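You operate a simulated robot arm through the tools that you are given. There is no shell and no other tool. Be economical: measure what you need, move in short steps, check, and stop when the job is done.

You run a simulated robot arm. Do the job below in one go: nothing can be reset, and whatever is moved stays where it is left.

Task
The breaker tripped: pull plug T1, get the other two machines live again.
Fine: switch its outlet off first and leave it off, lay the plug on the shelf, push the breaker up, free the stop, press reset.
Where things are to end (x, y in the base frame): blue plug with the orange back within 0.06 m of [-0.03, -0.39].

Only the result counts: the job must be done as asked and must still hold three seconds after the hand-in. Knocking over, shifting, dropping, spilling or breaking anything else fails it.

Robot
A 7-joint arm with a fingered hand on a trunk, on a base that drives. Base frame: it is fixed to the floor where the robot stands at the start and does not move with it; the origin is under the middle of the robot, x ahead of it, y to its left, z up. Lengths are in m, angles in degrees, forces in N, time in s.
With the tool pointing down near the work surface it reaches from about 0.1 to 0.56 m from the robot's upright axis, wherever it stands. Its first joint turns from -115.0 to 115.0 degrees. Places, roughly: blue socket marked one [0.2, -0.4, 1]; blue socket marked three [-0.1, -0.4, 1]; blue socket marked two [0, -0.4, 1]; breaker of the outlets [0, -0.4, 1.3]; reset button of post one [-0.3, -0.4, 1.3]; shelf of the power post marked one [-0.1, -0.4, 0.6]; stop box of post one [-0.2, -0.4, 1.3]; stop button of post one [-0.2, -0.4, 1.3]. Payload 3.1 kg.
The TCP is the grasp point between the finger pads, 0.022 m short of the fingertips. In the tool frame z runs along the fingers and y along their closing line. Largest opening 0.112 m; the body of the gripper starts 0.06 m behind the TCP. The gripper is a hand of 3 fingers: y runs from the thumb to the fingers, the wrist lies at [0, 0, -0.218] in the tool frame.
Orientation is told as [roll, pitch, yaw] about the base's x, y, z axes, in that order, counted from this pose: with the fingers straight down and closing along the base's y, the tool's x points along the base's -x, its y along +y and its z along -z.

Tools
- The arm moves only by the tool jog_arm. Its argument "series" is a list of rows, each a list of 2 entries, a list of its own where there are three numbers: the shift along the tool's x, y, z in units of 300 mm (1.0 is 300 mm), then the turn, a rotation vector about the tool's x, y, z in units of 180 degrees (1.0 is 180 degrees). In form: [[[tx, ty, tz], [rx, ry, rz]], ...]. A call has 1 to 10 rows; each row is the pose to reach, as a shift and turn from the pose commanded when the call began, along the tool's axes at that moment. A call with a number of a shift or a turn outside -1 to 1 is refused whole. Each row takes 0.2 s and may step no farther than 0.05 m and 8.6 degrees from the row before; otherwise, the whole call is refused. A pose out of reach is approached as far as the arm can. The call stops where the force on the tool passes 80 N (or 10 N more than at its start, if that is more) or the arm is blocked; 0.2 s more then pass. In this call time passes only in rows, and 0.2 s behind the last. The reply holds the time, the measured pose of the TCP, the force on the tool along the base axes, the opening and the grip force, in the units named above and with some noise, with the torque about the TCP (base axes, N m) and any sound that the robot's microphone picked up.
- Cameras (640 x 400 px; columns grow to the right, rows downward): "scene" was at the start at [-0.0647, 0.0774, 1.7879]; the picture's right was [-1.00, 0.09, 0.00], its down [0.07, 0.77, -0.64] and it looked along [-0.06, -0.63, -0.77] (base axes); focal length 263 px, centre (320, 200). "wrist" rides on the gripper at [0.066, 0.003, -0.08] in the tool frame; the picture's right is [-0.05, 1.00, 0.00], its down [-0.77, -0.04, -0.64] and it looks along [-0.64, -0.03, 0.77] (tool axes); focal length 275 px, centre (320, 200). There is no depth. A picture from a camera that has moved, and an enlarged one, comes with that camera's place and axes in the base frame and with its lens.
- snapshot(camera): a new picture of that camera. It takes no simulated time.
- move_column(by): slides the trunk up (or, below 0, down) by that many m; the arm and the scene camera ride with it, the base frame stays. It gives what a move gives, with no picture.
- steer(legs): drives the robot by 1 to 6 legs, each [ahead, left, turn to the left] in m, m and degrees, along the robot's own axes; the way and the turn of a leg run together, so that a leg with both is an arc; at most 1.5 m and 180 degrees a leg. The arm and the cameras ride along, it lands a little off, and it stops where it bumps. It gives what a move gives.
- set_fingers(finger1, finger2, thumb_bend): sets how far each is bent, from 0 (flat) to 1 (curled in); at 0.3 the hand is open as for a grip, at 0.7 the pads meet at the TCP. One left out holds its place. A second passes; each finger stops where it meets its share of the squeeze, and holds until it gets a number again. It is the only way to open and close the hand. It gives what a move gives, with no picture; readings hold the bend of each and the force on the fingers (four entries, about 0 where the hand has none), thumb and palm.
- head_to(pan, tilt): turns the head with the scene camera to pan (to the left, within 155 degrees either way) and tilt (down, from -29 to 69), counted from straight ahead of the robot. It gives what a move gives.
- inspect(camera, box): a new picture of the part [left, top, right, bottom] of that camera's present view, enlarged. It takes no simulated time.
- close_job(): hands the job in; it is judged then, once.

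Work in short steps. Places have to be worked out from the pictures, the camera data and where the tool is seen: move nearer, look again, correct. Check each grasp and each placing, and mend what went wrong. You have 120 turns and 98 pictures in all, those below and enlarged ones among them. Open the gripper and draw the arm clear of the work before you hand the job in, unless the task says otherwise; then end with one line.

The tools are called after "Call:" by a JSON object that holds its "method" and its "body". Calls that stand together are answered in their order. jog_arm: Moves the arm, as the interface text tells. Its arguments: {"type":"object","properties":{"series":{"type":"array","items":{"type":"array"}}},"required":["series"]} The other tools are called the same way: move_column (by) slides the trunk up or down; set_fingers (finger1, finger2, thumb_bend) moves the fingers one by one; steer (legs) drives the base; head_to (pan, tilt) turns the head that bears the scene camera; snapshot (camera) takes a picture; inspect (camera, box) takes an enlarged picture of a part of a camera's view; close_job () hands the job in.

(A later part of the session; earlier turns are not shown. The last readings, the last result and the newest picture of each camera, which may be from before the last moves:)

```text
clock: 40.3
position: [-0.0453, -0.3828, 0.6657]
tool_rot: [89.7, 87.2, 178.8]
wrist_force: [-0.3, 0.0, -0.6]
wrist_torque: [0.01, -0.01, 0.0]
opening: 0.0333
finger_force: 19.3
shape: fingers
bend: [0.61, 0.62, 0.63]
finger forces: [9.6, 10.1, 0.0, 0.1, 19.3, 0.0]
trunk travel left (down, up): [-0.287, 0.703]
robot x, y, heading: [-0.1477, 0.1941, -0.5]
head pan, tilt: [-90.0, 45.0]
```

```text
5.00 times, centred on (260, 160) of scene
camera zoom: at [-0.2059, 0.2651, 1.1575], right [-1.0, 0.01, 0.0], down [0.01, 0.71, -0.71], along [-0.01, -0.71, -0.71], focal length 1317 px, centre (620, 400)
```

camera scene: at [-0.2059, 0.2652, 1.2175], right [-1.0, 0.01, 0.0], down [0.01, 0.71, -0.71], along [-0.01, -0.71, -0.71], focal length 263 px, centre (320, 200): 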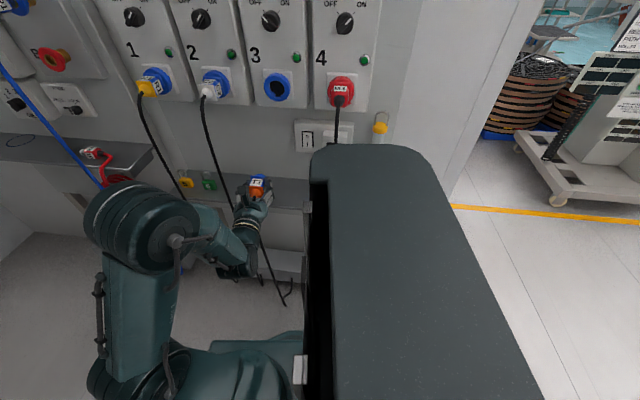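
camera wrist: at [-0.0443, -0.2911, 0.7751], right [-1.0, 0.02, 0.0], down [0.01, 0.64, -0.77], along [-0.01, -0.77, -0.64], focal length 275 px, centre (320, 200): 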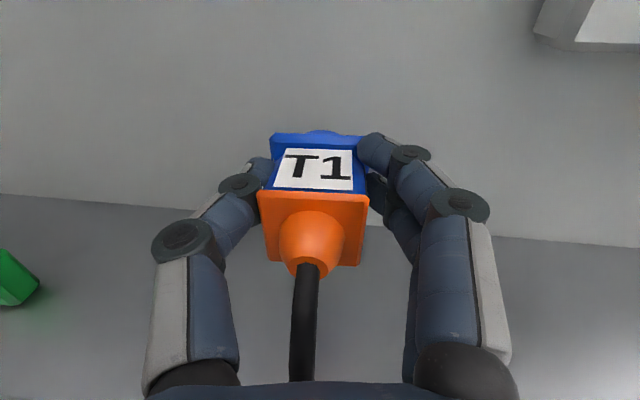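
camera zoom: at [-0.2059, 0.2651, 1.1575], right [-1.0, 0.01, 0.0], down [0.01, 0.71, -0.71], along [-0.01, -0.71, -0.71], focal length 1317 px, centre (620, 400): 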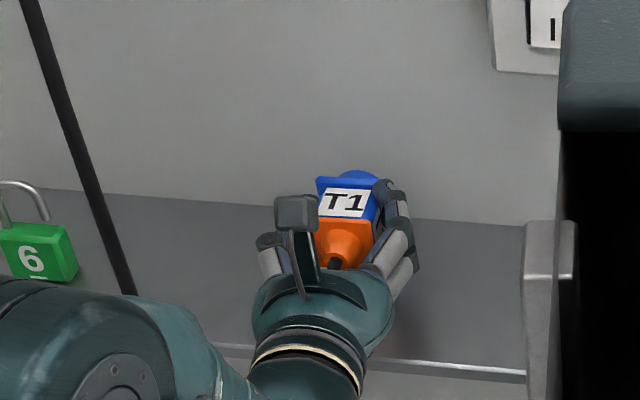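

Still no contact at z=0.666. I continue down in 5 mm steps.

Call:
{"method": "jog_arm", "body": {"series": [[[-0.017, 0, 0], [0, 0, 0]], [[-0.034, 0, 0], [0, 0, 0]], [[-0.05, 0, 0], [0, 0, 0]]]}}

```text
clock: 41.1
position: [-0.0456, -0.3822, 0.6528]
tool_rot: [99.8, 87.1, -171.2]
wrist_force: [1.9, 1.7, 12.3]
wrist_torque: [-0.33, -0.04, -0.03]
opening: 0.0332
finger_force: 20.4
shape: fingers
bend: [0.61, 0.62, 0.63]
finger forces: [11.4, 9.5, 0.1, 0.1, 20.1, 0.0]
trunk travel left (down, up): [-0.287, 0.703]
robot x, y, heading: [-0.1471, 0.1938, -0.7]
head pan, tilt: [-90.0, 45.0]
```

Contact (12 N up, ahead of the TCP: the plug's front flange or fingertips). I open the fingers moderately.

Call:
{"method": "set_fingers", "body": {"finger1": 0.45, "finger2": 0.45, "thumb_bend": 0.45}}

Call:
{"method": "snapshot", "body": {"camera": "wrist"}}

```text
clock: 42.1
position: [-0.0457, -0.3816, 0.6483]
tool_rot: [89.4, 87.3, 178.6]
wrist_force: [0.1, 1.0, 0.5]
wrist_torque: [0.01, -0.03, 0.02]
opening: 0.0686
finger_force: 0.1
shape: fingers
bend: [0.45, 0.45, 0.45]
finger forces: [0.1, 0.1, 0.1, 0.1, 0.0, 0.1]
trunk travel left (down, up): [-0.287, 0.703]
robot x, y, heading: [-0.1527, 0.1914, -0.5]
head pan, tilt: [-90.0, 45.0]
```

```text
61 pictures are left
camera wrist: at [-0.0454, -0.3019, 0.7158], right [-1.0, 0.02, 0.0], down [0.01, 0.64, -0.77], along [-0.01, -0.77, -0.64], focal length 275 px, centre (320, 200)
```

wrist: 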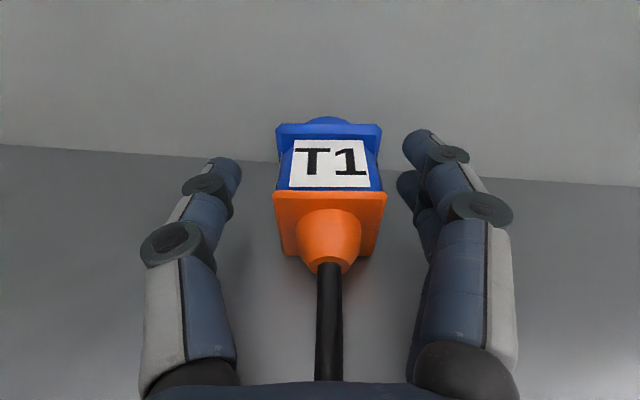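

Plug rests on the shelf at about (-0.05, -0.385). I widen a bit and withdraw straight back.

Call:
{"method": "set_fingers", "body": {"finger1": 0.38, "finger2": 0.38, "thumb_bend": 0.38}}

Call:
{"method": "jog_arm", "body": {"series": [[[0, 0.01, -0.08], [0, 0, 0]], [[0, 0.01, -0.16], [0, 0, 0]], [[0, 0.01, -0.24], [0, 0, 0]], [[0, 0.01, -0.36], [0, 0, 0]], [[0, 0.01, -0.5], [0, 0, 0]], [[0, 0.01, -0.6], [0, 0, 0]]]}}

Call:
{"method": "snapshot", "body": {"camera": "wrist"}}

```text
clock: 43.1
position: [-0.0457, -0.382, 0.6487]
tool_rot: [89.5, 87.3, 178.8]
wrist_force: [-0.2, 0.7, -0.4]
wrist_torque: [0.02, 0.03, 0.05]
opening: 0.0887
finger_force: 0.0
shape: fingers
bend: [0.38, 0.38, 0.38]
finger forces: [0.0, 0.0, 0.0, 0.0, 0.1, 0.0]
trunk travel left (down, up): [-0.287, 0.703]
robot x, y, heading: [-0.1504, 0.1921, -0.6]
head pan, tilt: [-90.0, 45.0]
```

```text
clock: 44.5
position: [-0.046, -0.2035, 0.6493]
tool_rot: [89.7, 87.4, 178.8]
wrist_force: [0.0, -0.2, -0.4]
wrist_torque: [-0.02, -0.03, -0.03]
opening: 0.0889
finger_force: 0.0
shape: fingers
bend: [0.38, 0.38, 0.38]
finger forces: [0.0, 0.1, 0.0, 0.0, 0.0, 0.0]
trunk travel left (down, up): [-0.287, 0.703]
robot x, y, heading: [-0.1522, 0.1921, -0.5]
head pan, tilt: [-90.0, 45.0]
```

```text
60 pictures are left
camera wrist: at [-0.0467, -0.1224, 0.7156], right [-1.0, 0.02, 0.0], down [0.01, 0.64, -0.77], along [-0.01, -0.77, -0.64], focal length 275 px, centre (320, 200)
```

wrist: 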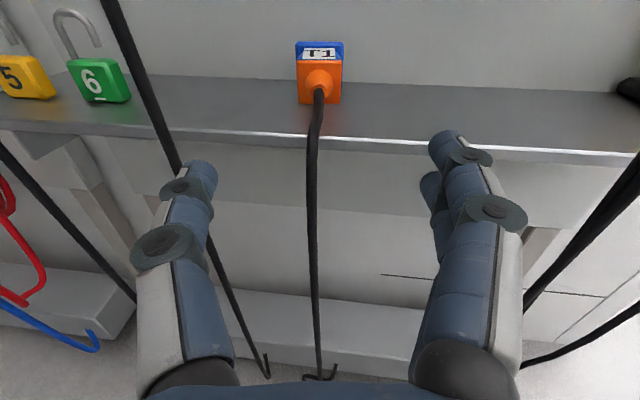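

Plug lies stable on the shelf. Next the breaker (~(0, -0.37, 1.28)). I raise the trunk 0.58 m, and curl the two fingers so only the thumb points forward.

Call:
{"method": "move_column", "body": {"by": 0.58}}

Call:
{"method": "set_fingers", "body": {"finger1": 1.0, "finger2": 1.0, "thumb_bend": 0.4}}

Call:
{"method": "snapshot", "body": {"camera": "wrist"}}

Call:
{"method": "snapshot", "body": {"camera": "scene"}}

```text
refused: 0.58 is not a number from -0.4 to 0.4
```

```text
clock: 45.5
position: [-0.0476, -0.2028, 0.6474]
tool_rot: [89.6, 87.3, 178.7]
wrist_force: [0.0, 0.3, 0.4]
wrist_torque: [0.02, -0.01, -0.01]
opening: 0.0407
finger_force: 0.0
shape: fingers
bend: [1.0, 1.0, 0.4]
finger forces: [0.1, 0.1, 0.0, 0.1, 0.0, 0.0]
trunk travel left (down, up): [-0.287, 0.703]
robot x, y, heading: [-0.1462, 0.195, -0.4]
head pan, tilt: [-90.0, 45.0]
```

```text
59 pictures are left
camera wrist: at [-0.0466, -0.1228, 0.7156], right [-1.0, 0.02, 0.0], down [0.01, 0.64, -0.77], along [-0.01, -0.77, -0.64], focal length 275 px, centre (320, 200)
```

wrist: 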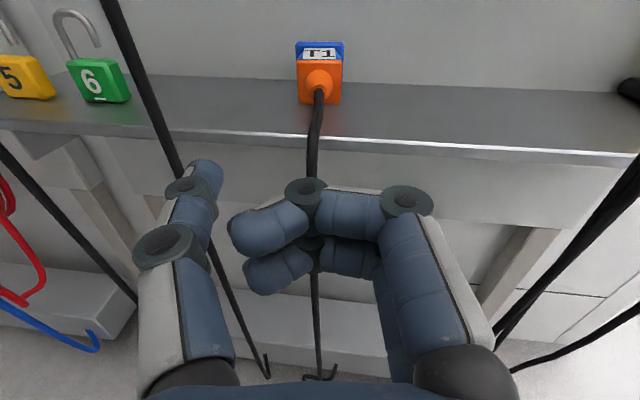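

```text
58 pictures are left
camera scene: at [-0.2059, 0.2653, 1.1575], right [-1.0, 0.01, 0.0], down [0.01, 0.71, -0.71], along [-0.01, -0.71, -0.71], focal length 263 px, centre (320, 200)
```

scene: 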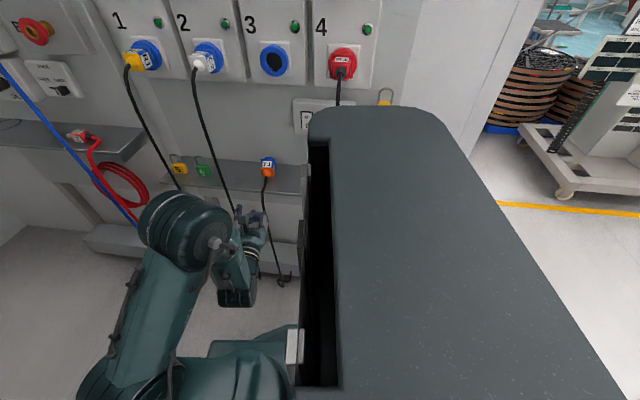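

The thumb stands forward alone. I raise in two moves.

Call:
{"method": "move_column", "body": {"by": 0.4}}

Call:
{"method": "move_column", "body": {"by": 0.19}}

Call:
{"method": "snapshot", "body": {"camera": "wrist"}}

Call:
{"method": "snapshot", "body": {"camera": "scene"}}

```text
clock: 49.4
position: [-0.0462, -0.2033, 1.0476]
tool_rot: [89.7, 87.4, 178.8]
wrist_force: [-0.3, -0.3, -0.7]
wrist_torque: [0.01, -0.01, -0.01]
opening: 0.0408
finger_force: 0.1
shape: fingers
bend: [1.0, 1.0, 0.4]
finger forces: [0.1, 0.0, 0.1, 0.0, 0.1, 0.0]
trunk travel left (down, up): [-0.687, 0.303]
robot x, y, heading: [-0.1456, 0.1927, -0.5]
head pan, tilt: [-90.0, 45.0]
```

```text
clock: 51.5
position: [-0.0469, -0.2034, 1.2375]
tool_rot: [89.8, 87.3, 178.8]
wrist_force: [0.9, -0.6, 0.0]
wrist_torque: [0.0, 0.01, -0.05]
opening: 0.0404
finger_force: 0.0
shape: fingers
bend: [1.0, 1.0, 0.4]
finger forces: [0.0, 0.1, 0.0, 0.0, 0.0, 0.0]
trunk travel left (down, up): [-0.877, 0.113]
robot x, y, heading: [-0.1465, 0.1927, -0.5]
head pan, tilt: [-90.0, 45.0]
```

```text
57 pictures are left
camera wrist: at [-0.0466, -0.1228, 1.3056], right [-1.0, 0.02, 0.0], down [0.01, 0.64, -0.77], along [-0.01, -0.77, -0.64], focal length 275 px, centre (320, 200)
```

wrist: 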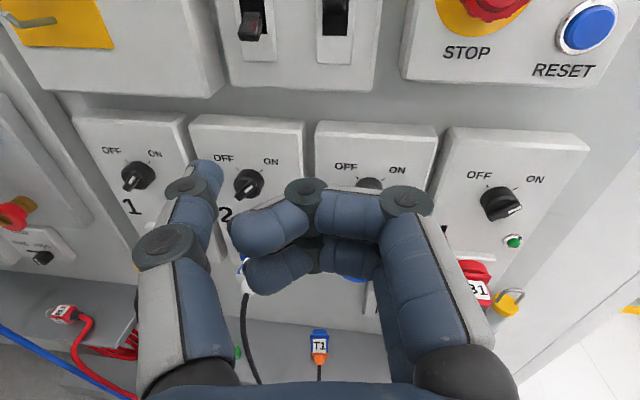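

```text
56 pictures are left
camera scene: at [-0.2058, 0.2653, 1.7475], right [-1.0, 0.01, 0.0], down [0.01, 0.71, -0.71], along [-0.01, -0.71, -0.71], focal length 263 px, centre (320, 200)
```

scene: 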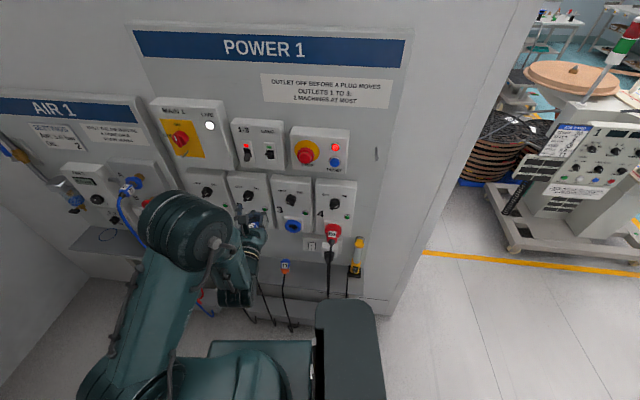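

I zoom on the breaker in the scene camera to triangulate its lever.

Call:
{"method": "inspect", "body": {"camera": "scene", "box": [220, 105, 360, 185]}}

Call:
{"method": "inspect", "body": {"camera": "wrist", "box": [210, 0, 390, 110]}}

```text
4.57 times, centred on (290, 145) of scene
camera zoom: at [-0.2058, 0.2653, 1.7475], right [-1.0, 0.01, 0.0], down [0.01, 0.71, -0.71], along [-0.01, -0.71, -0.71], focal length 1204 px, centre (457, 451)
```

zoom: 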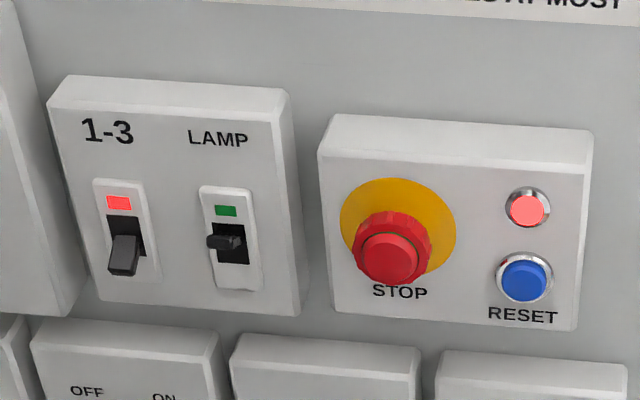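

```text
3.56 times, centred on (300, 55) of wrist
camera zoom: at [-0.0466, -0.1228, 1.3056], right [-1.0, 0.02, 0.0], down [0.01, 0.64, -0.77], along [-0.01, -0.77, -0.64], focal length 979 px, centre (391, 716)
```

zoom: 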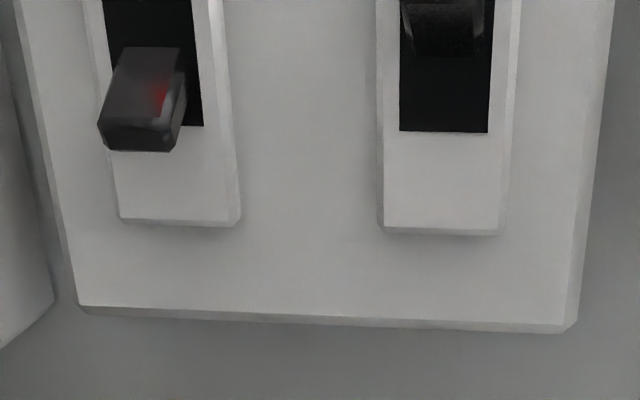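

Lever tip is at about (0.009, -0.39, 1.261); LAMP's lever is 0.07 m to its right, so I roll the hand 85° to put the thumb on top with the curled fingers below, and move under the lever, still 0.1 m off the wall.

Call:
{"method": "jog_arm", "body": {"series": [[[-0.016, -0.019, 0.02], [0, 0, 0.0475]], [[-0.032, -0.038, 0.04], [0, 0, 0.095]], [[-0.048, -0.057, 0.06], [0, 0, 0.1425]], [[-0.064, -0.076, 0.08], [0, 0, 0.19]], [[-0.08, -0.095, 0.1], [0, 0, 0.2375]], [[-0.096, -0.114, 0.12], [0, 0, 0.285]], [[-0.112, -0.133, 0.14], [0, 0, 0.3325]], [[-0.128, -0.152, 0.16], [0, 0, 0.38]], [[-0.144, -0.171, 0.18], [0, 0, 0.4275]], [[-0.158, -0.187, 0.2], [0, 0, 0.475]]]}}

Call:
{"method": "snapshot", "body": {"camera": "wrist"}}

Call:
{"method": "inspect", "body": {"camera": "scene", "box": [200, 100, 360, 200]}}

```text
clock: 53.6
position: [-0.0183, -0.2578, 1.1964]
tool_rot: [-90.0, 7.1, -0.9]
wrist_force: [-0.8, 0.6, 1.1]
wrist_torque: [0.0, 0.03, 0.04]
opening: 0.0408
finger_force: 0.0
shape: fingers
bend: [1.0, 1.0, 0.4]
finger forces: [0.0, 0.0, 0.0, 0.0, 0.0, 0.0]
out of reach, approached as far as the arm can: row 8, 9, 10
trunk travel left (down, up): [-0.877, 0.113]
robot x, y, heading: [-0.1432, 0.1904, -0.2]
head pan, tilt: [-90.0, 45.0]
```

```text
53 pictures are left
camera wrist: at [-0.0844, -0.1758, 1.2019], right [-0.08, 0.0, -1.0], down [0.78, 0.62, -0.06], along [0.62, -0.78, -0.05], focal length 275 px, centre (320, 200)
```

wrist: 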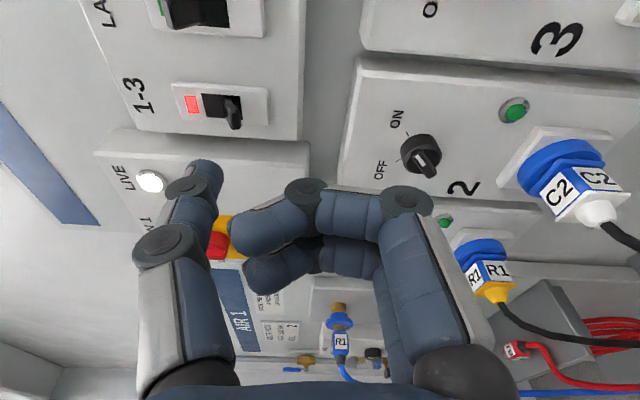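

```text
4.00 times, centred on (280, 150) of scene
camera zoom: at [-0.2062, 0.2647, 1.7475], right [-1.0, 0.01, 0.0], down [0.01, 0.71, -0.71], along [-0.01, -0.71, -0.71], focal length 1053 px, centre (480, 400)
```

zoom: 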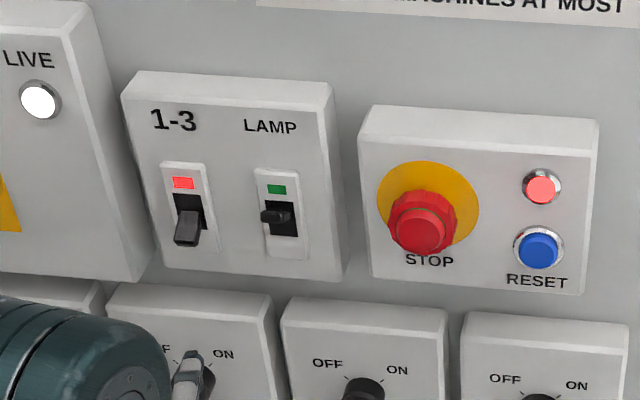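

Great side view; the arm limit stops at x=-0.018, so I drive the base ahead 0.03 m.

Call:
{"method": "steer", "body": {"legs": [[0.03, 0, 0]]}}

Call:
{"method": "snapshot", "body": {"camera": "wrist"}}

```text
clock: 54.5
position: [0.0102, -0.2563, 1.1971]
tool_rot: [-90.1, 7.2, -0.8]
wrist_force: [-0.9, -0.2, 1.4]
wrist_torque: [0.0, -0.02, -0.03]
opening: 0.0406
finger_force: 0.1
shape: fingers
bend: [1.0, 1.0, 0.4]
finger forces: [0.1, 0.0, 0.1, 0.0, 0.0, 0.0]
trunk travel left (down, up): [-0.877, 0.113]
robot x, y, heading: [-0.1187, 0.1945, -0.4]
head pan, tilt: [-90.0, 45.0]
```

```text
51 pictures are left
camera wrist: at [-0.0565, -0.1754, 1.2025], right [-0.08, 0.0, -1.0], down [0.78, 0.62, -0.06], along [0.62, -0.78, -0.05], focal length 275 px, centre (320, 200)
```

wrist: 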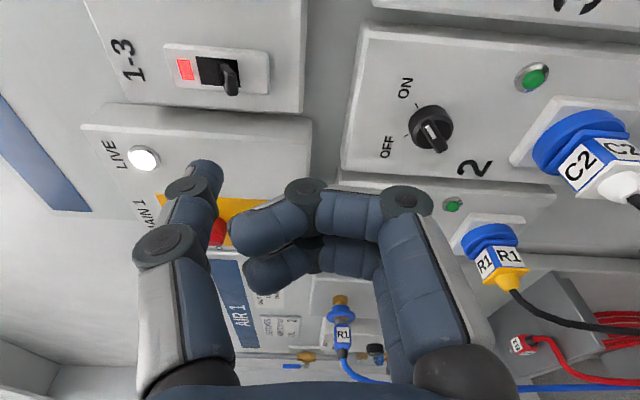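

Lever tip is at x≈0.012, bottom z≈1.258; thumb tip at (0.017, -, 1.247). I drop 0.013 m and advance 0.095 m, then check.

Call:
{"method": "jog_arm", "body": {"series": [[[0.005, 0.045, 0.1], [0, 0, 0]], [[0.01, 0.045, 0.22], [0, 0, 0]], [[0.01, 0.045, 0.32], [0, 0, 0]]]}}

Call:
{"method": "snapshot", "body": {"camera": "wrist"}}

Call:
{"method": "inspect", "body": {"camera": "scene", "box": [200, 110, 320, 190]}}

```text
clock: 55.3
position: [-0.0186, -0.3459, 1.1896]
tool_rot: [-89.9, 7.2, -1.1]
wrist_force: [-0.9, 0.6, -0.1]
wrist_torque: [-0.02, 0.0, 0.02]
opening: 0.0407
finger_force: 0.1
shape: fingers
bend: [1.0, 1.0, 0.4]
finger forces: [0.0, 0.1, 0.0, 0.1, 0.0, 0.0]
out of reach, approached as far as the arm can: row 1, 2, 3
trunk travel left (down, up): [-0.877, 0.113]
robot x, y, heading: [-0.1161, 0.1922, -0.7]
head pan, tilt: [-90.0, 45.0]
```

```text
50 pictures are left
camera wrist: at [-0.0844, -0.2647, 1.1958], right [-0.08, 0.0, -1.0], down [0.78, 0.62, -0.06], along [0.62, -0.78, -0.05], focal length 275 px, centre (320, 200)
```

wrist: 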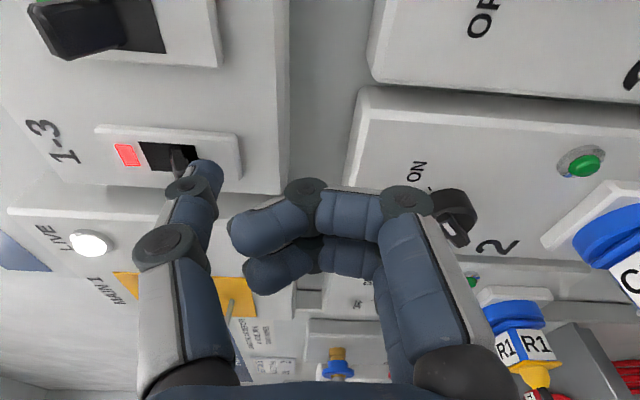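

```text
5.00 times, centred on (260, 150) of scene
camera zoom: at [-0.1762, 0.2639, 1.7475], right [-1.0, 0.01, 0.0], down [0.01, 0.71, -0.71], along [-0.01, -0.71, -0.71], focal length 1317 px, centre (620, 450)
```

zoom: 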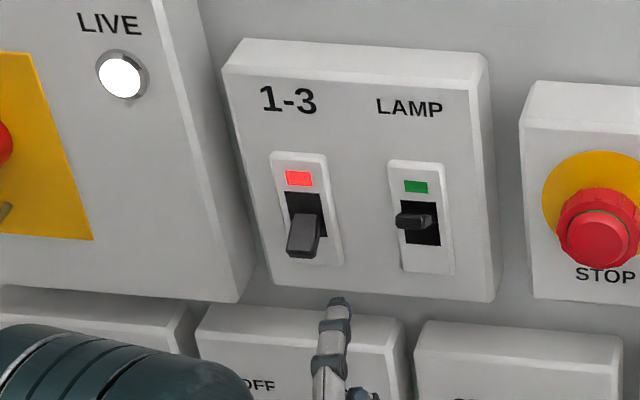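

The wrist-roll seems at its limit (roll stuck at 7°), which shoves x off. I step back 0.04 m while unrolling 8° to regain reach.

Call:
{"method": "jog_arm", "body": {"series": [[[0, 0, -0.13], [0, 0, -0.02]], [[0, 0, -0.13], [0, 0, -0.045]]]}}

```text
clock: 55.9
position: [-0.018, -0.3056, 1.1881]
tool_rot: [-89.8, 15.3, -1.0]
wrist_force: [0.3, 1.3, 0.0]
wrist_torque: [0.0, 0.02, 0.01]
opening: 0.0406
finger_force: 0.1
shape: fingers
bend: [1.0, 1.0, 0.4]
finger forces: [0.0, 0.0, 0.1, 0.0, 0.0, 0.0]
trunk travel left (down, up): [-0.877, 0.113]
robot x, y, heading: [-0.1161, 0.1927, -0.4]
head pan, tilt: [-90.0, 45.0]
```

Reach regained. Thumb tip is at about (-0.005, -0.33, 1.236); I shift it +0.015 in x and advance 0.045 m.

Call:
{"method": "jog_arm", "body": {"series": [[[-0.047, -0.02, 0], [0, 0, 0]], [[-0.047, -0.02, 0.08], [0, 0, 0]], [[-0.047, -0.02, 0.15], [0, 0, 0]]]}}

Call:
{"method": "snapshot", "body": {"camera": "wrist"}}

Call:
{"method": "inspect", "body": {"camera": "scene", "box": [200, 110, 320, 190]}}

```text
clock: 56.7
position: [-0.0119, -0.3464, 1.1958]
tool_rot: [-89.9, 15.3, -0.9]
wrist_force: [0.2, -0.6, -0.2]
wrist_torque: [-0.01, 0.02, 0.01]
opening: 0.0407
finger_force: 0.0
shape: fingers
bend: [1.0, 1.0, 0.4]
finger forces: [0.1, 0.0, 0.0, 0.0, 0.1, 0.0]
out of reach, approached as far as the arm can: row 2, 3
trunk travel left (down, up): [-0.877, 0.113]
robot x, y, heading: [-0.1176, 0.1934, -0.6]
head pan, tilt: [-90.0, 45.0]
```

```text
48 pictures are left
camera wrist: at [-0.077, -0.265, 1.2103], right [-0.22, 0.0, -0.98], down [0.76, 0.62, -0.17], along [0.61, -0.78, -0.14], focal length 275 px, centre (320, 200)
```

wrist: 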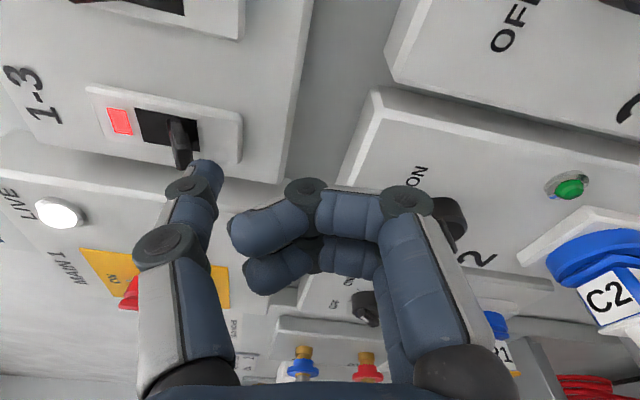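

```text
5.00 times, centred on (260, 150) of scene
camera zoom: at [-0.176, 0.2648, 1.7475], right [-1.0, 0.01, 0.0], down [0.01, 0.71, -0.71], along [-0.01, -0.71, -0.71], focal length 1317 px, centre (620, 450)
```

zoom: 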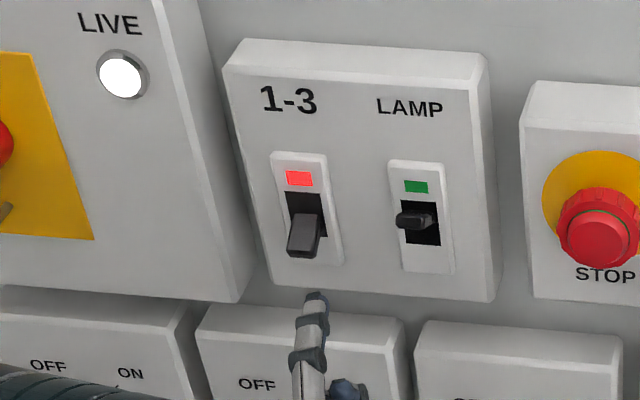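

Thumb needs to be ~0.01 further left; unrolling 9° more about the TCP does exactly that and frees the roll joint.

Call:
{"method": "jog_arm", "body": {"series": [[[0, 0, 0], [0, 0, -0.025]], [[0, 0, 0], [0, 0, -0.052]]]}}

Call:
{"method": "snapshot", "body": {"camera": "wrist"}}

```text
clock: 57.3
position: [-0.0112, -0.3451, 1.1957]
tool_rot: [-89.9, 24.8, -0.9]
wrist_force: [-0.3, -0.6, 0.2]
wrist_torque: [0.0, -0.01, -0.01]
opening: 0.0405
finger_force: 0.0
shape: fingers
bend: [1.0, 1.0, 0.4]
finger forces: [0.0, 0.0, 0.0, 0.1, 0.0, 0.1]
trunk travel left (down, up): [-0.877, 0.113]
robot x, y, heading: [-0.1179, 0.1942, -0.7]
head pan, tilt: [-90.0, 45.0]
```

```text
46 pictures are left
camera wrist: at [-0.0724, -0.2649, 1.221], right [-0.38, 0.01, -0.93], down [0.72, 0.62, -0.29], along [0.58, -0.78, -0.24], focal length 275 px, centre (320, 200)
```

wrist: 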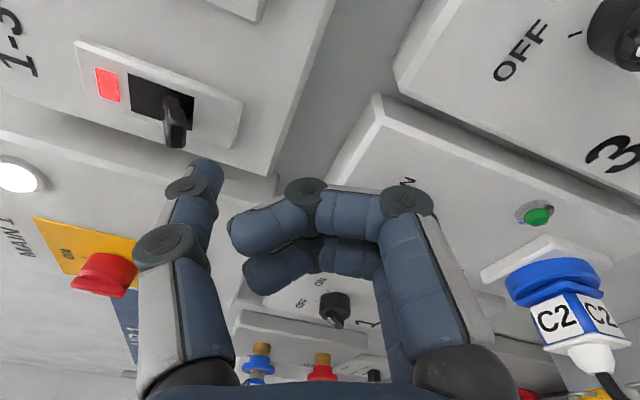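

Advance 0.03 m so the thumb tip is under the lever.

Call:
{"method": "jog_arm", "body": {"series": [[[0, 0, 0.05], [0, 0, 0]], [[0, 0, 0.095], [0, 0, 0]]]}}

Call:
{"method": "inspect", "body": {"camera": "wrist", "box": [60, 40, 320, 240]}}

Call:
{"method": "inspect", "body": {"camera": "scene", "box": [200, 110, 320, 190]}}

```text
clock: 57.9
position: [-0.0154, -0.374, 1.1959]
tool_rot: [-89.9, 24.7, -0.9]
wrist_force: [0.0, -0.8, -0.3]
wrist_torque: [-0.03, -0.02, -0.01]
opening: 0.0402
finger_force: 0.1
shape: fingers
bend: [1.0, 1.0, 0.4]
finger forces: [0.0, 0.0, 0.1, 0.0, 0.0, 0.0]
out of reach, approached as far as the arm can: row 2
trunk travel left (down, up): [-0.877, 0.113]
robot x, y, heading: [-0.1205, 0.1949, -0.2]
head pan, tilt: [-90.0, 45.0]
```

```text
2.00 times, centred on (190, 140) of wrist
camera zoom: at [-0.0773, -0.294, 1.2215], right [-0.37, 0.01, -0.93], down [0.73, 0.63, -0.29], along [0.58, -0.78, -0.24], focal length 551 px, centre (580, 320)
```

zoom: 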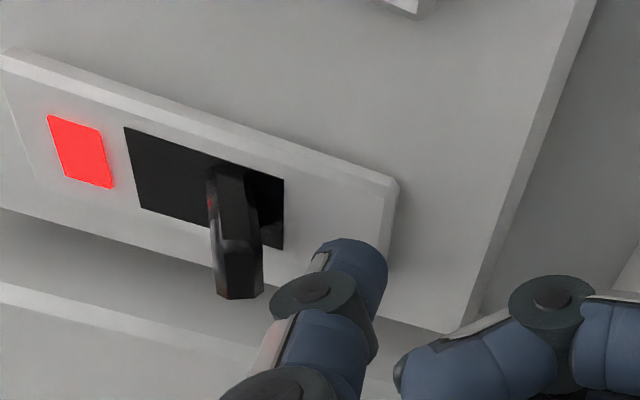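

```text
5.00 times, centred on (260, 150) of scene
camera zoom: at [-0.1762, 0.2638, 1.7476], right [-1.0, 0.01, 0.0], down [0.01, 0.71, -0.71], along [-0.01, -0.71, -0.71], focal length 1317 px, centre (620, 450)
```

zoom: 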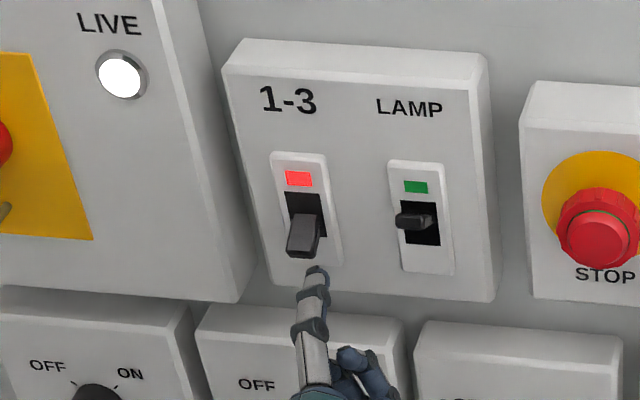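

Thumb tip is just below the lever, ~0.007 m right of its centre. I nudge the base ahead 0.008 m, and then use the trunk to push up.

Call:
{"method": "steer", "body": {"legs": [[0.008, -0.002, 0]]}}

Call:
{"method": "inspect", "body": {"camera": "scene", "box": [200, 110, 320, 190]}}

```text
clock: 58.6
position: [-0.0092, -0.3753, 1.1981]
tool_rot: [-90.0, 24.6, -0.9]
wrist_force: [-0.3, 0.7, 0.0]
wrist_torque: [0.02, -0.01, -0.01]
opening: 0.0404
finger_force: 0.1
shape: fingers
bend: [1.0, 1.0, 0.4]
finger forces: [0.0, 0.1, 0.1, 0.0, 0.0, 0.0]
trunk travel left (down, up): [-0.877, 0.113]
robot x, y, heading: [-0.1161, 0.1888, -0.4]
head pan, tilt: [-90.0, 45.0]
```

```text
5.00 times, centred on (260, 150) of scene
camera zoom: at [-0.1701, 0.2638, 1.7474], right [-1.0, 0.01, 0.0], down [0.01, 0.71, -0.71], along [-0.01, -0.71, -0.71], focal length 1317 px, centre (620, 450)
```

zoom: 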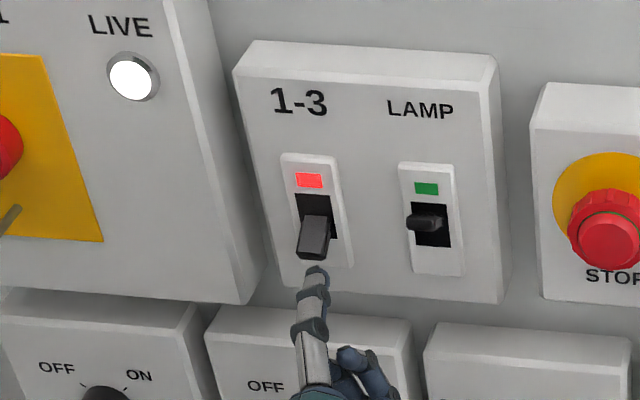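

Aligned. I push up with the trunk 0.035 m.

Call:
{"method": "move_column", "body": {"by": 0.035}}

Call:
{"method": "inspect", "body": {"camera": "scene", "box": [200, 110, 320, 190]}}

Call:
{"method": "inspect", "body": {"camera": "wrist", "box": [60, 40, 320, 240]}}

```text
clock: 59.4
position: [-0.0087, -0.3779, 1.2324]
tool_rot: [-90.0, 24.7, -0.9]
wrist_force: [-1.3, -0.5, 0.0]
wrist_torque: [0.02, 0.0, -0.01]
opening: 0.04
finger_force: 0.5
shape: fingers
bend: [1.0, 1.0, 0.41]
finger forces: [0.1, 0.0, 0.1, 0.0, 0.7, 0.0]
trunk travel left (down, up): [-0.912, 0.078]
robot x, y, heading: [-0.1112, 0.1906, -0.2]
head pan, tilt: [-90.0, 45.0]
```

```text
5.00 times, centred on (260, 150) of scene
camera zoom: at [-0.1681, 0.2628, 1.7826], right [-1.0, 0.01, 0.0], down [0.01, 0.71, -0.71], along [-0.01, -0.71, -0.71], focal length 1317 px, centre (620, 450)
```

zoom: 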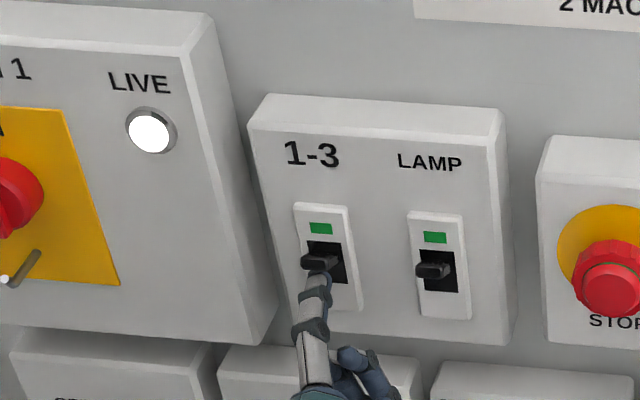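

```text
2.00 times, centred on (190, 140) of wrist
camera zoom: at [-0.0696, -0.2953, 1.257], right [-0.38, 0.01, -0.93], down [0.73, 0.62, -0.29], along [0.58, -0.78, -0.24], focal length 551 px, centre (580, 320)
```

zoom: 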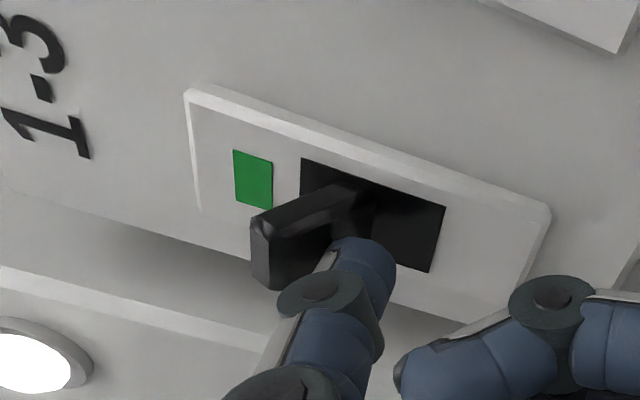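

Breaker lamp is green, lever up like LAMP's. I withdraw, then move in front of the stop button (~(-0.172, -0.34, 1.31)) rolling the hand camera-up.

Call:
{"method": "jog_arm", "body": {"series": [[[0, 0, -0.15], [0, 0, 0]], [[0, 0, -0.3], [0, 0, 0]], [[0.08, 0, -0.427], [0, 0, -0.044]], [[0.16, 0, -0.427], [0, 0, -0.088]], [[0.24, 0, -0.427], [0, 0, -0.132]], [[0.32, 0, -0.427], [0, 0, -0.176]], [[0.4, 0, -0.427], [0, 0, -0.22]], [[0.48, 0, -0.427], [0, 0, -0.264]], [[0.54, 0.01, -0.427], [0, 0, -0.308]], [[0.59, 0.017, -0.427], [0, 0, -0.35]]]}}

Call:
{"method": "set_fingers", "body": {"finger1": 0.4, "finger2": 0.4, "thumb_bend": 0.4}}

Call:
{"method": "snapshot", "body": {"camera": "wrist"}}

Call:
{"method": "inspect", "body": {"camera": "scene", "box": [220, 100, 380, 200]}}

```text
clock: 61.6
position: [-0.1717, -0.2455, 1.2994]
tool_rot: [-88.6, 87.8, 0.5]
wrist_force: [0.0, -0.2, 0.6]
wrist_torque: [0.0, 0.03, 0.0]
opening: 0.0408
finger_force: 0.0
shape: fingers
bend: [1.0, 1.0, 0.4]
finger forces: [0.0, 0.1, 0.0, 0.0, 0.0, 0.0]
trunk travel left (down, up): [-0.912, 0.078]
robot x, y, heading: [-0.1131, 0.1894, -0.5]
head pan, tilt: [-90.0, 45.0]
```

```text
clock: 62.6
position: [-0.1693, -0.2477, 1.2997]
tool_rot: [-89.5, 87.6, -0.3]
wrist_force: [0.7, -0.5, -0.2]
wrist_torque: [-0.02, -0.04, -0.01]
opening: 0.0832
finger_force: 0.0
shape: fingers
bend: [0.4, 0.4, 0.4]
finger forces: [0.0, 0.1, 0.0, 0.1, 0.1, 0.0]
trunk travel left (down, up): [-0.912, 0.078]
robot x, y, heading: [-0.1137, 0.1929, -0.5]
head pan, tilt: [-90.0, 45.0]
```

```text
40 pictures are left
camera wrist: at [-0.1753, -0.1664, 1.3659], right [-1.0, 0.02, -0.09], down [0.08, 0.64, -0.77], along [0.04, -0.77, -0.63], focal length 275 px, centre (320, 200)
```

wrist: 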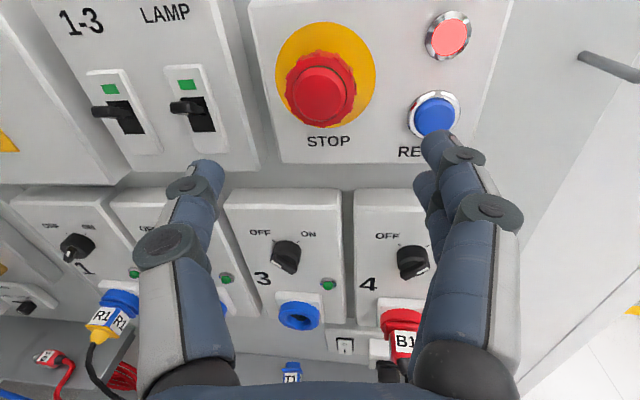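

```text
4.00 times, centred on (300, 150) of scene
camera zoom: at [-0.1684, 0.263, 1.7825], right [-1.0, 0.01, 0.0], down [0.01, 0.71, -0.71], along [-0.01, -0.71, -0.71], focal length 1053 px, centre (400, 400)
```

zoom: 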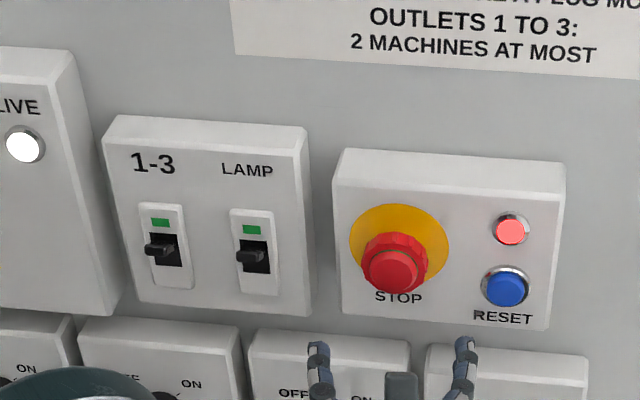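

Stop head front ≈ (-0.175, -0.350, 1.305), ~0.047 m across. A close look to see whether it is a twist or pull type.

Call:
{"method": "inspect", "body": {"camera": "wrist", "box": [250, 10, 410, 150]}}

```text
2.86 times, centred on (330, 80) of wrist
camera zoom: at [-0.1753, -0.1664, 1.3659], right [-1.0, 0.02, -0.09], down [0.08, 0.64, -0.77], along [0.04, -0.77, -0.63], focal length 786 px, centre (291, 543)
```

zoom: 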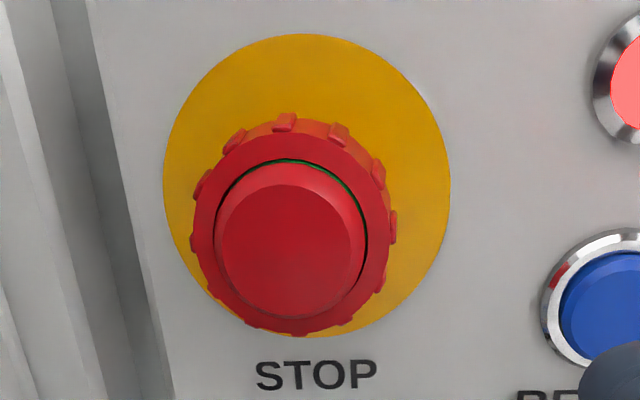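

It's a ribbed twist collar. I approach 0.075 m with the opening slightly reduced, then check centring.

Call:
{"method": "set_fingers", "body": {"finger1": 0.42, "finger2": 0.42, "thumb_bend": 0.42}}

Call:
{"method": "jog_arm", "body": {"series": [[[0.017, 0.02, 0.12], [0, 0, 0]], [[0.017, 0.02, 0.25], [0, 0, 0]]]}}

Call:
{"method": "snapshot", "body": {"camera": "wrist"}}

```text
clock: 63.6
position: [-0.1688, -0.2468, 1.2994]
tool_rot: [-89.5, 87.7, -0.5]
wrist_force: [0.2, 0.2, 0.3]
wrist_torque: [-0.02, -0.03, 0.02]
opening: 0.0786
finger_force: 0.1
shape: fingers
bend: [0.42, 0.42, 0.42]
finger forces: [0.0, 0.1, 0.0, 0.0, 0.0, 0.0]
trunk travel left (down, up): [-0.912, 0.078]
robot x, y, heading: [-0.1081, 0.1874, -0.6]
head pan, tilt: [-90.0, 45.0]
```

```text
clock: 64.2
position: [-0.1773, -0.3247, 1.3068]
tool_rot: [-88.0, 87.7, 1.1]
wrist_force: [0.4, 0.1, 0.2]
wrist_torque: [0.0, 0.02, 0.0]
opening: 0.0788
finger_force: 0.0
shape: fingers
bend: [0.42, 0.42, 0.42]
finger forces: [0.0, 0.0, 0.0, 0.0, 0.0, 0.0]
trunk travel left (down, up): [-0.912, 0.078]
robot x, y, heading: [-0.1073, 0.1918, -0.5]
head pan, tilt: [-90.0, 45.0]
```

```text
37 pictures are left
camera wrist: at [-0.1833, -0.244, 1.3736], right [-1.0, 0.02, -0.09], down [0.08, 0.64, -0.77], along [0.04, -0.77, -0.63], focal length 275 px, centre (320, 200)
```

wrist: 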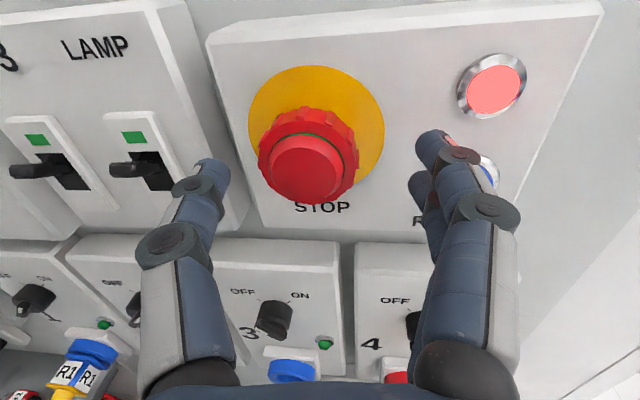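

Cap is 0.006 left of axis, plate at y≈-0.39. I correct and advance 0.033 m, then close on the collar.

Call:
{"method": "jog_arm", "body": {"series": [[[0.0, -0.02, 0.055], [0, 0, 0]], [[0.0, -0.022, 0.11], [0, 0, 0]]]}}

Call:
{"method": "snapshot", "body": {"camera": "wrist"}}

```text
clock: 64.8
position: [-0.1698, -0.3537, 1.3076]
tool_rot: [-91.6, 87.7, -2.5]
wrist_force: [0.4, 1.1, 0.9]
wrist_torque: [-0.01, 0.0, 0.03]
opening: 0.0782
finger_force: 0.0
shape: fingers
bend: [0.42, 0.42, 0.42]
finger forces: [0.0, 0.0, 0.1, 0.0, 0.1, 0.0]
trunk travel left (down, up): [-0.912, 0.078]
robot x, y, heading: [-0.1109, 0.1899, -0.7]
head pan, tilt: [-90.0, 45.0]
```

```text
36 pictures are left
camera wrist: at [-0.176, -0.2726, 1.3745], right [-1.0, 0.02, -0.09], down [0.08, 0.63, -0.77], along [0.04, -0.77, -0.63], focal length 275 px, centre (320, 200)
```

wrist: 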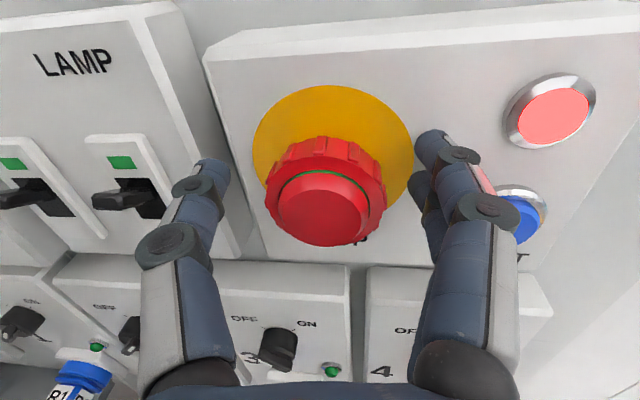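

Centred on the collar. Close the fingers.

Call:
{"method": "set_fingers", "body": {"finger1": 0.7, "finger2": 0.7, "thumb_bend": 0.7}}

Call:
{"method": "inspect", "body": {"camera": "wrist", "box": [160, 80, 480, 280]}}

```text
clock: 65.8
position: [-0.1731, -0.3549, 1.3077]
tool_rot: [-90.7, 87.7, -1.4]
wrist_force: [-2.3, -1.8, 4.6]
wrist_torque: [-0.06, 0.05, -0.01]
opening: 0.0351
finger_force: 17.8
shape: fingers
bend: [0.6, 0.59, 0.62]
finger forces: [8.1, 12.0, 0.1, 0.0, 15.4, 0.1]
trunk travel left (down, up): [-0.912, 0.078]
robot x, y, heading: [-0.1089, 0.1946, -0.6]
head pan, tilt: [-90.0, 45.0]
```

```text
2.00 times, centred on (320, 180) of wrist
camera zoom: at [-0.1776, -0.2749, 1.3739], right [-1.0, 0.02, -0.09], down [0.08, 0.63, -0.77], along [0.04, -0.77, -0.63], focal length 551 px, centre (320, 240)
```

zoom: 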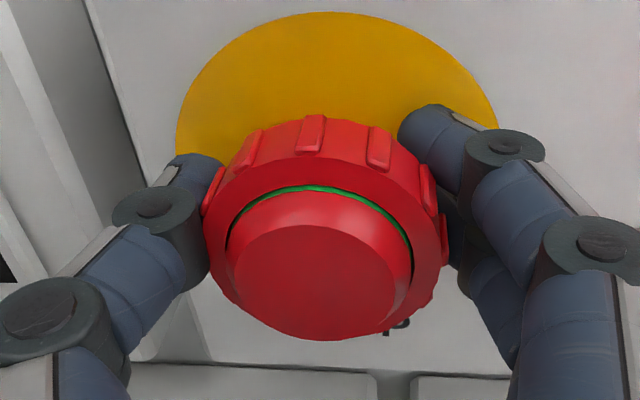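

Gripping the collar. Twist clockwise 48° in steps.

Call:
{"method": "jog_arm", "body": {"series": [[[0, 0, 0], [0, 0, 0.045]], [[0, 0, 0], [0, 0, 0.09]], [[0, 0, 0], [0, 0, 0.135]], [[0, 0, 0], [0, 0, 0.18]], [[0, 0, 0], [0, 0, 0.225]], [[0, 0, 0], [0, 0, 0.27]]]}}

Call:
{"method": "inspect", "body": {"camera": "wrist", "box": [160, 80, 480, 280]}}

```text
clock: 67.2
position: [-0.1745, -0.3542, 1.3069]
tool_rot: [-90.0, 38.8, -1.1]
wrist_force: [-14.4, -8.6, 8.7]
wrist_torque: [-0.59, 0.11, 0.01]
opening: 0.0355
finger_force: 19.0
shape: fingers
bend: [0.59, 0.57, 0.62]
finger forces: [10.9, 11.1, 0.0, 0.0, 16.4, 0.0]
trunk travel left (down, up): [-0.912, 0.078]
robot x, y, heading: [-0.1098, 0.1903, -0.6]
head pan, tilt: [-90.0, 45.0]
```

```text
2.00 times, centred on (320, 180) of wrist
camera zoom: at [-0.2286, -0.2735, 1.3455], right [-0.59, 0.01, -0.81], down [0.64, 0.62, -0.46], along [0.5, -0.78, -0.37], focal length 551 px, centre (320, 240)
```

zoom: 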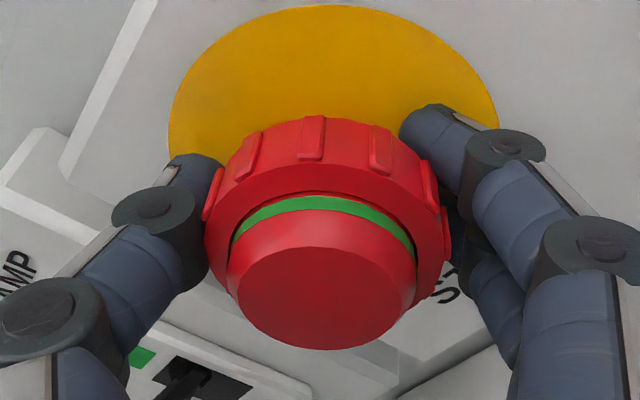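

The cap popped forward showing its green band: freed. I open and back off, then verify.

Call:
{"method": "set_fingers", "body": {"finger1": 0.42, "finger2": 0.42, "thumb_bend": 0.42}}

Call:
{"method": "jog_arm", "body": {"series": [[[0, 0, -0.12], [0, 0, 0]], [[0, 0, -0.24], [0, 0, 0]], [[0, 0, -0.34], [0, 0, 0]]]}}

Call:
{"method": "snapshot", "body": {"camera": "wrist"}}

Call:
{"method": "inspect", "body": {"camera": "scene", "box": [220, 100, 380, 200]}}

```text
clock: 68.2
position: [-0.1698, -0.3532, 1.3064]
tool_rot: [-89.9, 39.0, -0.7]
wrist_force: [-0.3, -0.1, 0.3]
wrist_torque: [-0.02, 0.01, 0.04]
opening: 0.0776
finger_force: 0.0
shape: fingers
bend: [0.42, 0.42, 0.42]
finger forces: [0.1, 0.0, 0.0, 0.0, 0.0, 0.0]
trunk travel left (down, up): [-0.912, 0.078]
robot x, y, heading: [-0.1073, 0.1888, -0.5]
head pan, tilt: [-90.0, 45.0]
```

```text
clock: 69.0
position: [-0.1701, -0.2511, 1.3078]
tool_rot: [-90.0, 39.1, -0.9]
wrist_force: [-0.1, 0.3, -0.3]
wrist_torque: [0.0, 0.04, 0.01]
opening: 0.0777
finger_force: 0.0
shape: fingers
bend: [0.42, 0.42, 0.42]
finger forces: [0.0, 0.0, 0.1, 0.0, 0.0, 0.0]
trunk travel left (down, up): [-0.912, 0.078]
robot x, y, heading: [-0.1126, 0.1913, -0.5]
head pan, tilt: [-90.0, 45.0]
```

```text
33 pictures are left
camera wrist: at [-0.2222, -0.1705, 1.3461], right [-0.59, 0.01, -0.8], down [0.63, 0.63, -0.46], along [0.5, -0.78, -0.38], focal length 275 px, centre (320, 200)
```

wrist: 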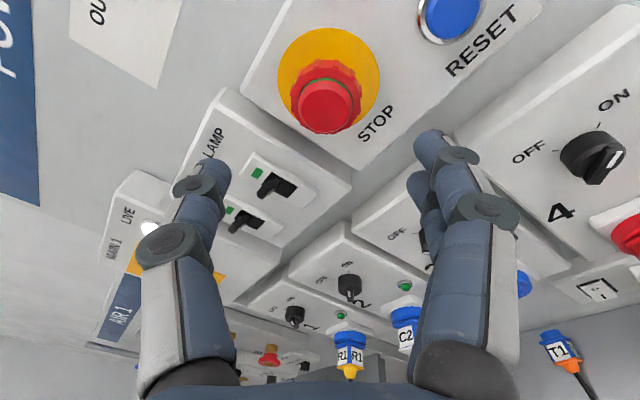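

```text
4.00 times, centred on (300, 150) of scene
camera zoom: at [-0.1684, 0.2639, 1.7825], right [-1.0, 0.01, 0.0], down [0.01, 0.71, -0.71], along [-0.01, -0.71, -0.71], focal length 1053 px, centre (400, 400)
```

zoom: 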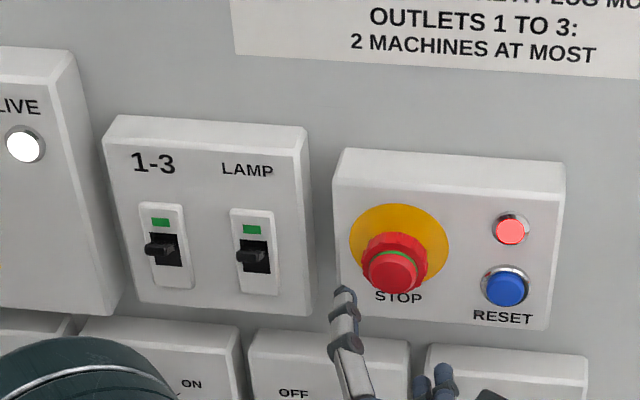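

Stop is released (green band shows). Reset button front ≈ (-0.259, -0.365, 1.275). I curl the fingers, keep the thumb out, and move so the thumb tip sits in front of it.

Call:
{"method": "set_fingers", "body": {"finger1": 1.0, "finger2": 1.0, "thumb_bend": 0.4}}

Call:
{"method": "jog_arm", "body": {"series": [[[0.04, 0.11, 0], [0, 0, 0]], [[0.08, 0.22, 0], [0, 0, 0]], [[0.12, 0.33, 0.0], [0, 0, 0]], [[0.16, 0.438, 0.1], [0, 0, 0]]]}}

Call:
{"method": "snapshot", "body": {"camera": "wrist"}}

Call:
{"method": "inspect", "body": {"camera": "scene", "box": [260, 110, 400, 210]}}

```text
clock: 70.0
position: [-0.1685, -0.2552, 1.3056]
tool_rot: [-90.0, 39.2, -0.8]
wrist_force: [0.1, 0.4, 0.4]
wrist_torque: [0.03, 0.03, 0.02]
opening: 0.0406
finger_force: 0.0
shape: fingers
bend: [1.0, 1.0, 0.4]
finger forces: [0.1, 0.0, 0.0, 0.0, 0.0, 0.0]
trunk travel left (down, up): [-0.912, 0.078]
robot x, y, heading: [-0.1097, 0.1893, -0.4]
head pan, tilt: [-90.0, 45.0]
```

```text
clock: 71.0
position: [-0.2915, -0.2831, 1.2346]
tool_rot: [-89.8, 39.0, -0.8]
wrist_force: [0.1, -0.5, -0.4]
wrist_torque: [0.01, -0.03, 0.0]
opening: 0.0406
finger_force: 0.0
shape: fingers
bend: [1.0, 1.0, 0.4]
finger forces: [0.0, 0.0, 0.1, 0.0, 0.0, 0.0]
trunk travel left (down, up): [-0.912, 0.078]
robot x, y, heading: [-0.1125, 0.1915, -0.3]
head pan, tilt: [-90.0, 45.0]
```

```text
31 pictures are left
camera wrist: at [-0.3442, -0.2016, 1.2734], right [-0.59, 0.01, -0.81], down [0.63, 0.63, -0.46], along [0.5, -0.78, -0.38], focal length 275 px, centre (320, 200)
```

wrist: 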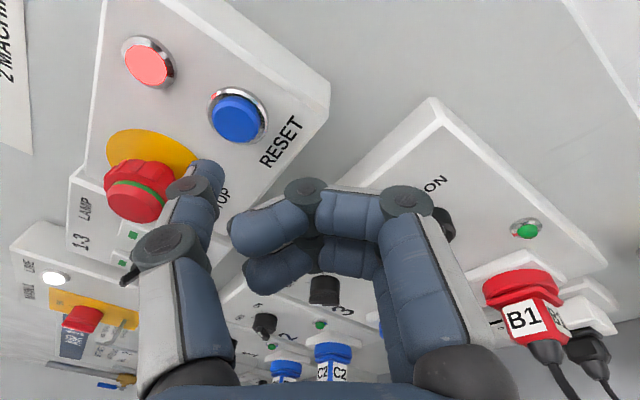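

```text
4.00 times, centred on (330, 160) of scene
camera zoom: at [-0.1709, 0.2596, 1.7826], right [-1.0, 0.01, 0.0], down [0.01, 0.71, -0.71], along [-0.01, -0.71, -0.71], focal length 1053 px, centre (280, 360)
```

zoom: 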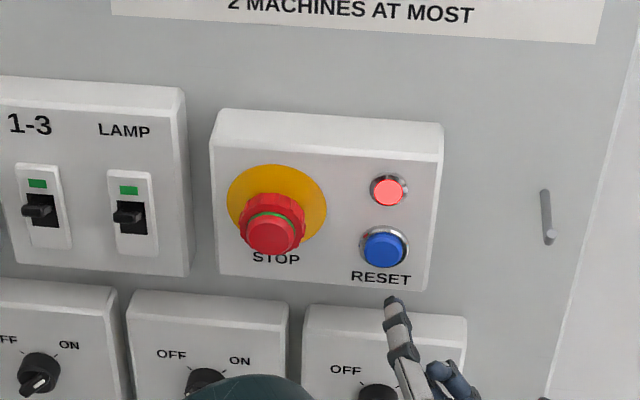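

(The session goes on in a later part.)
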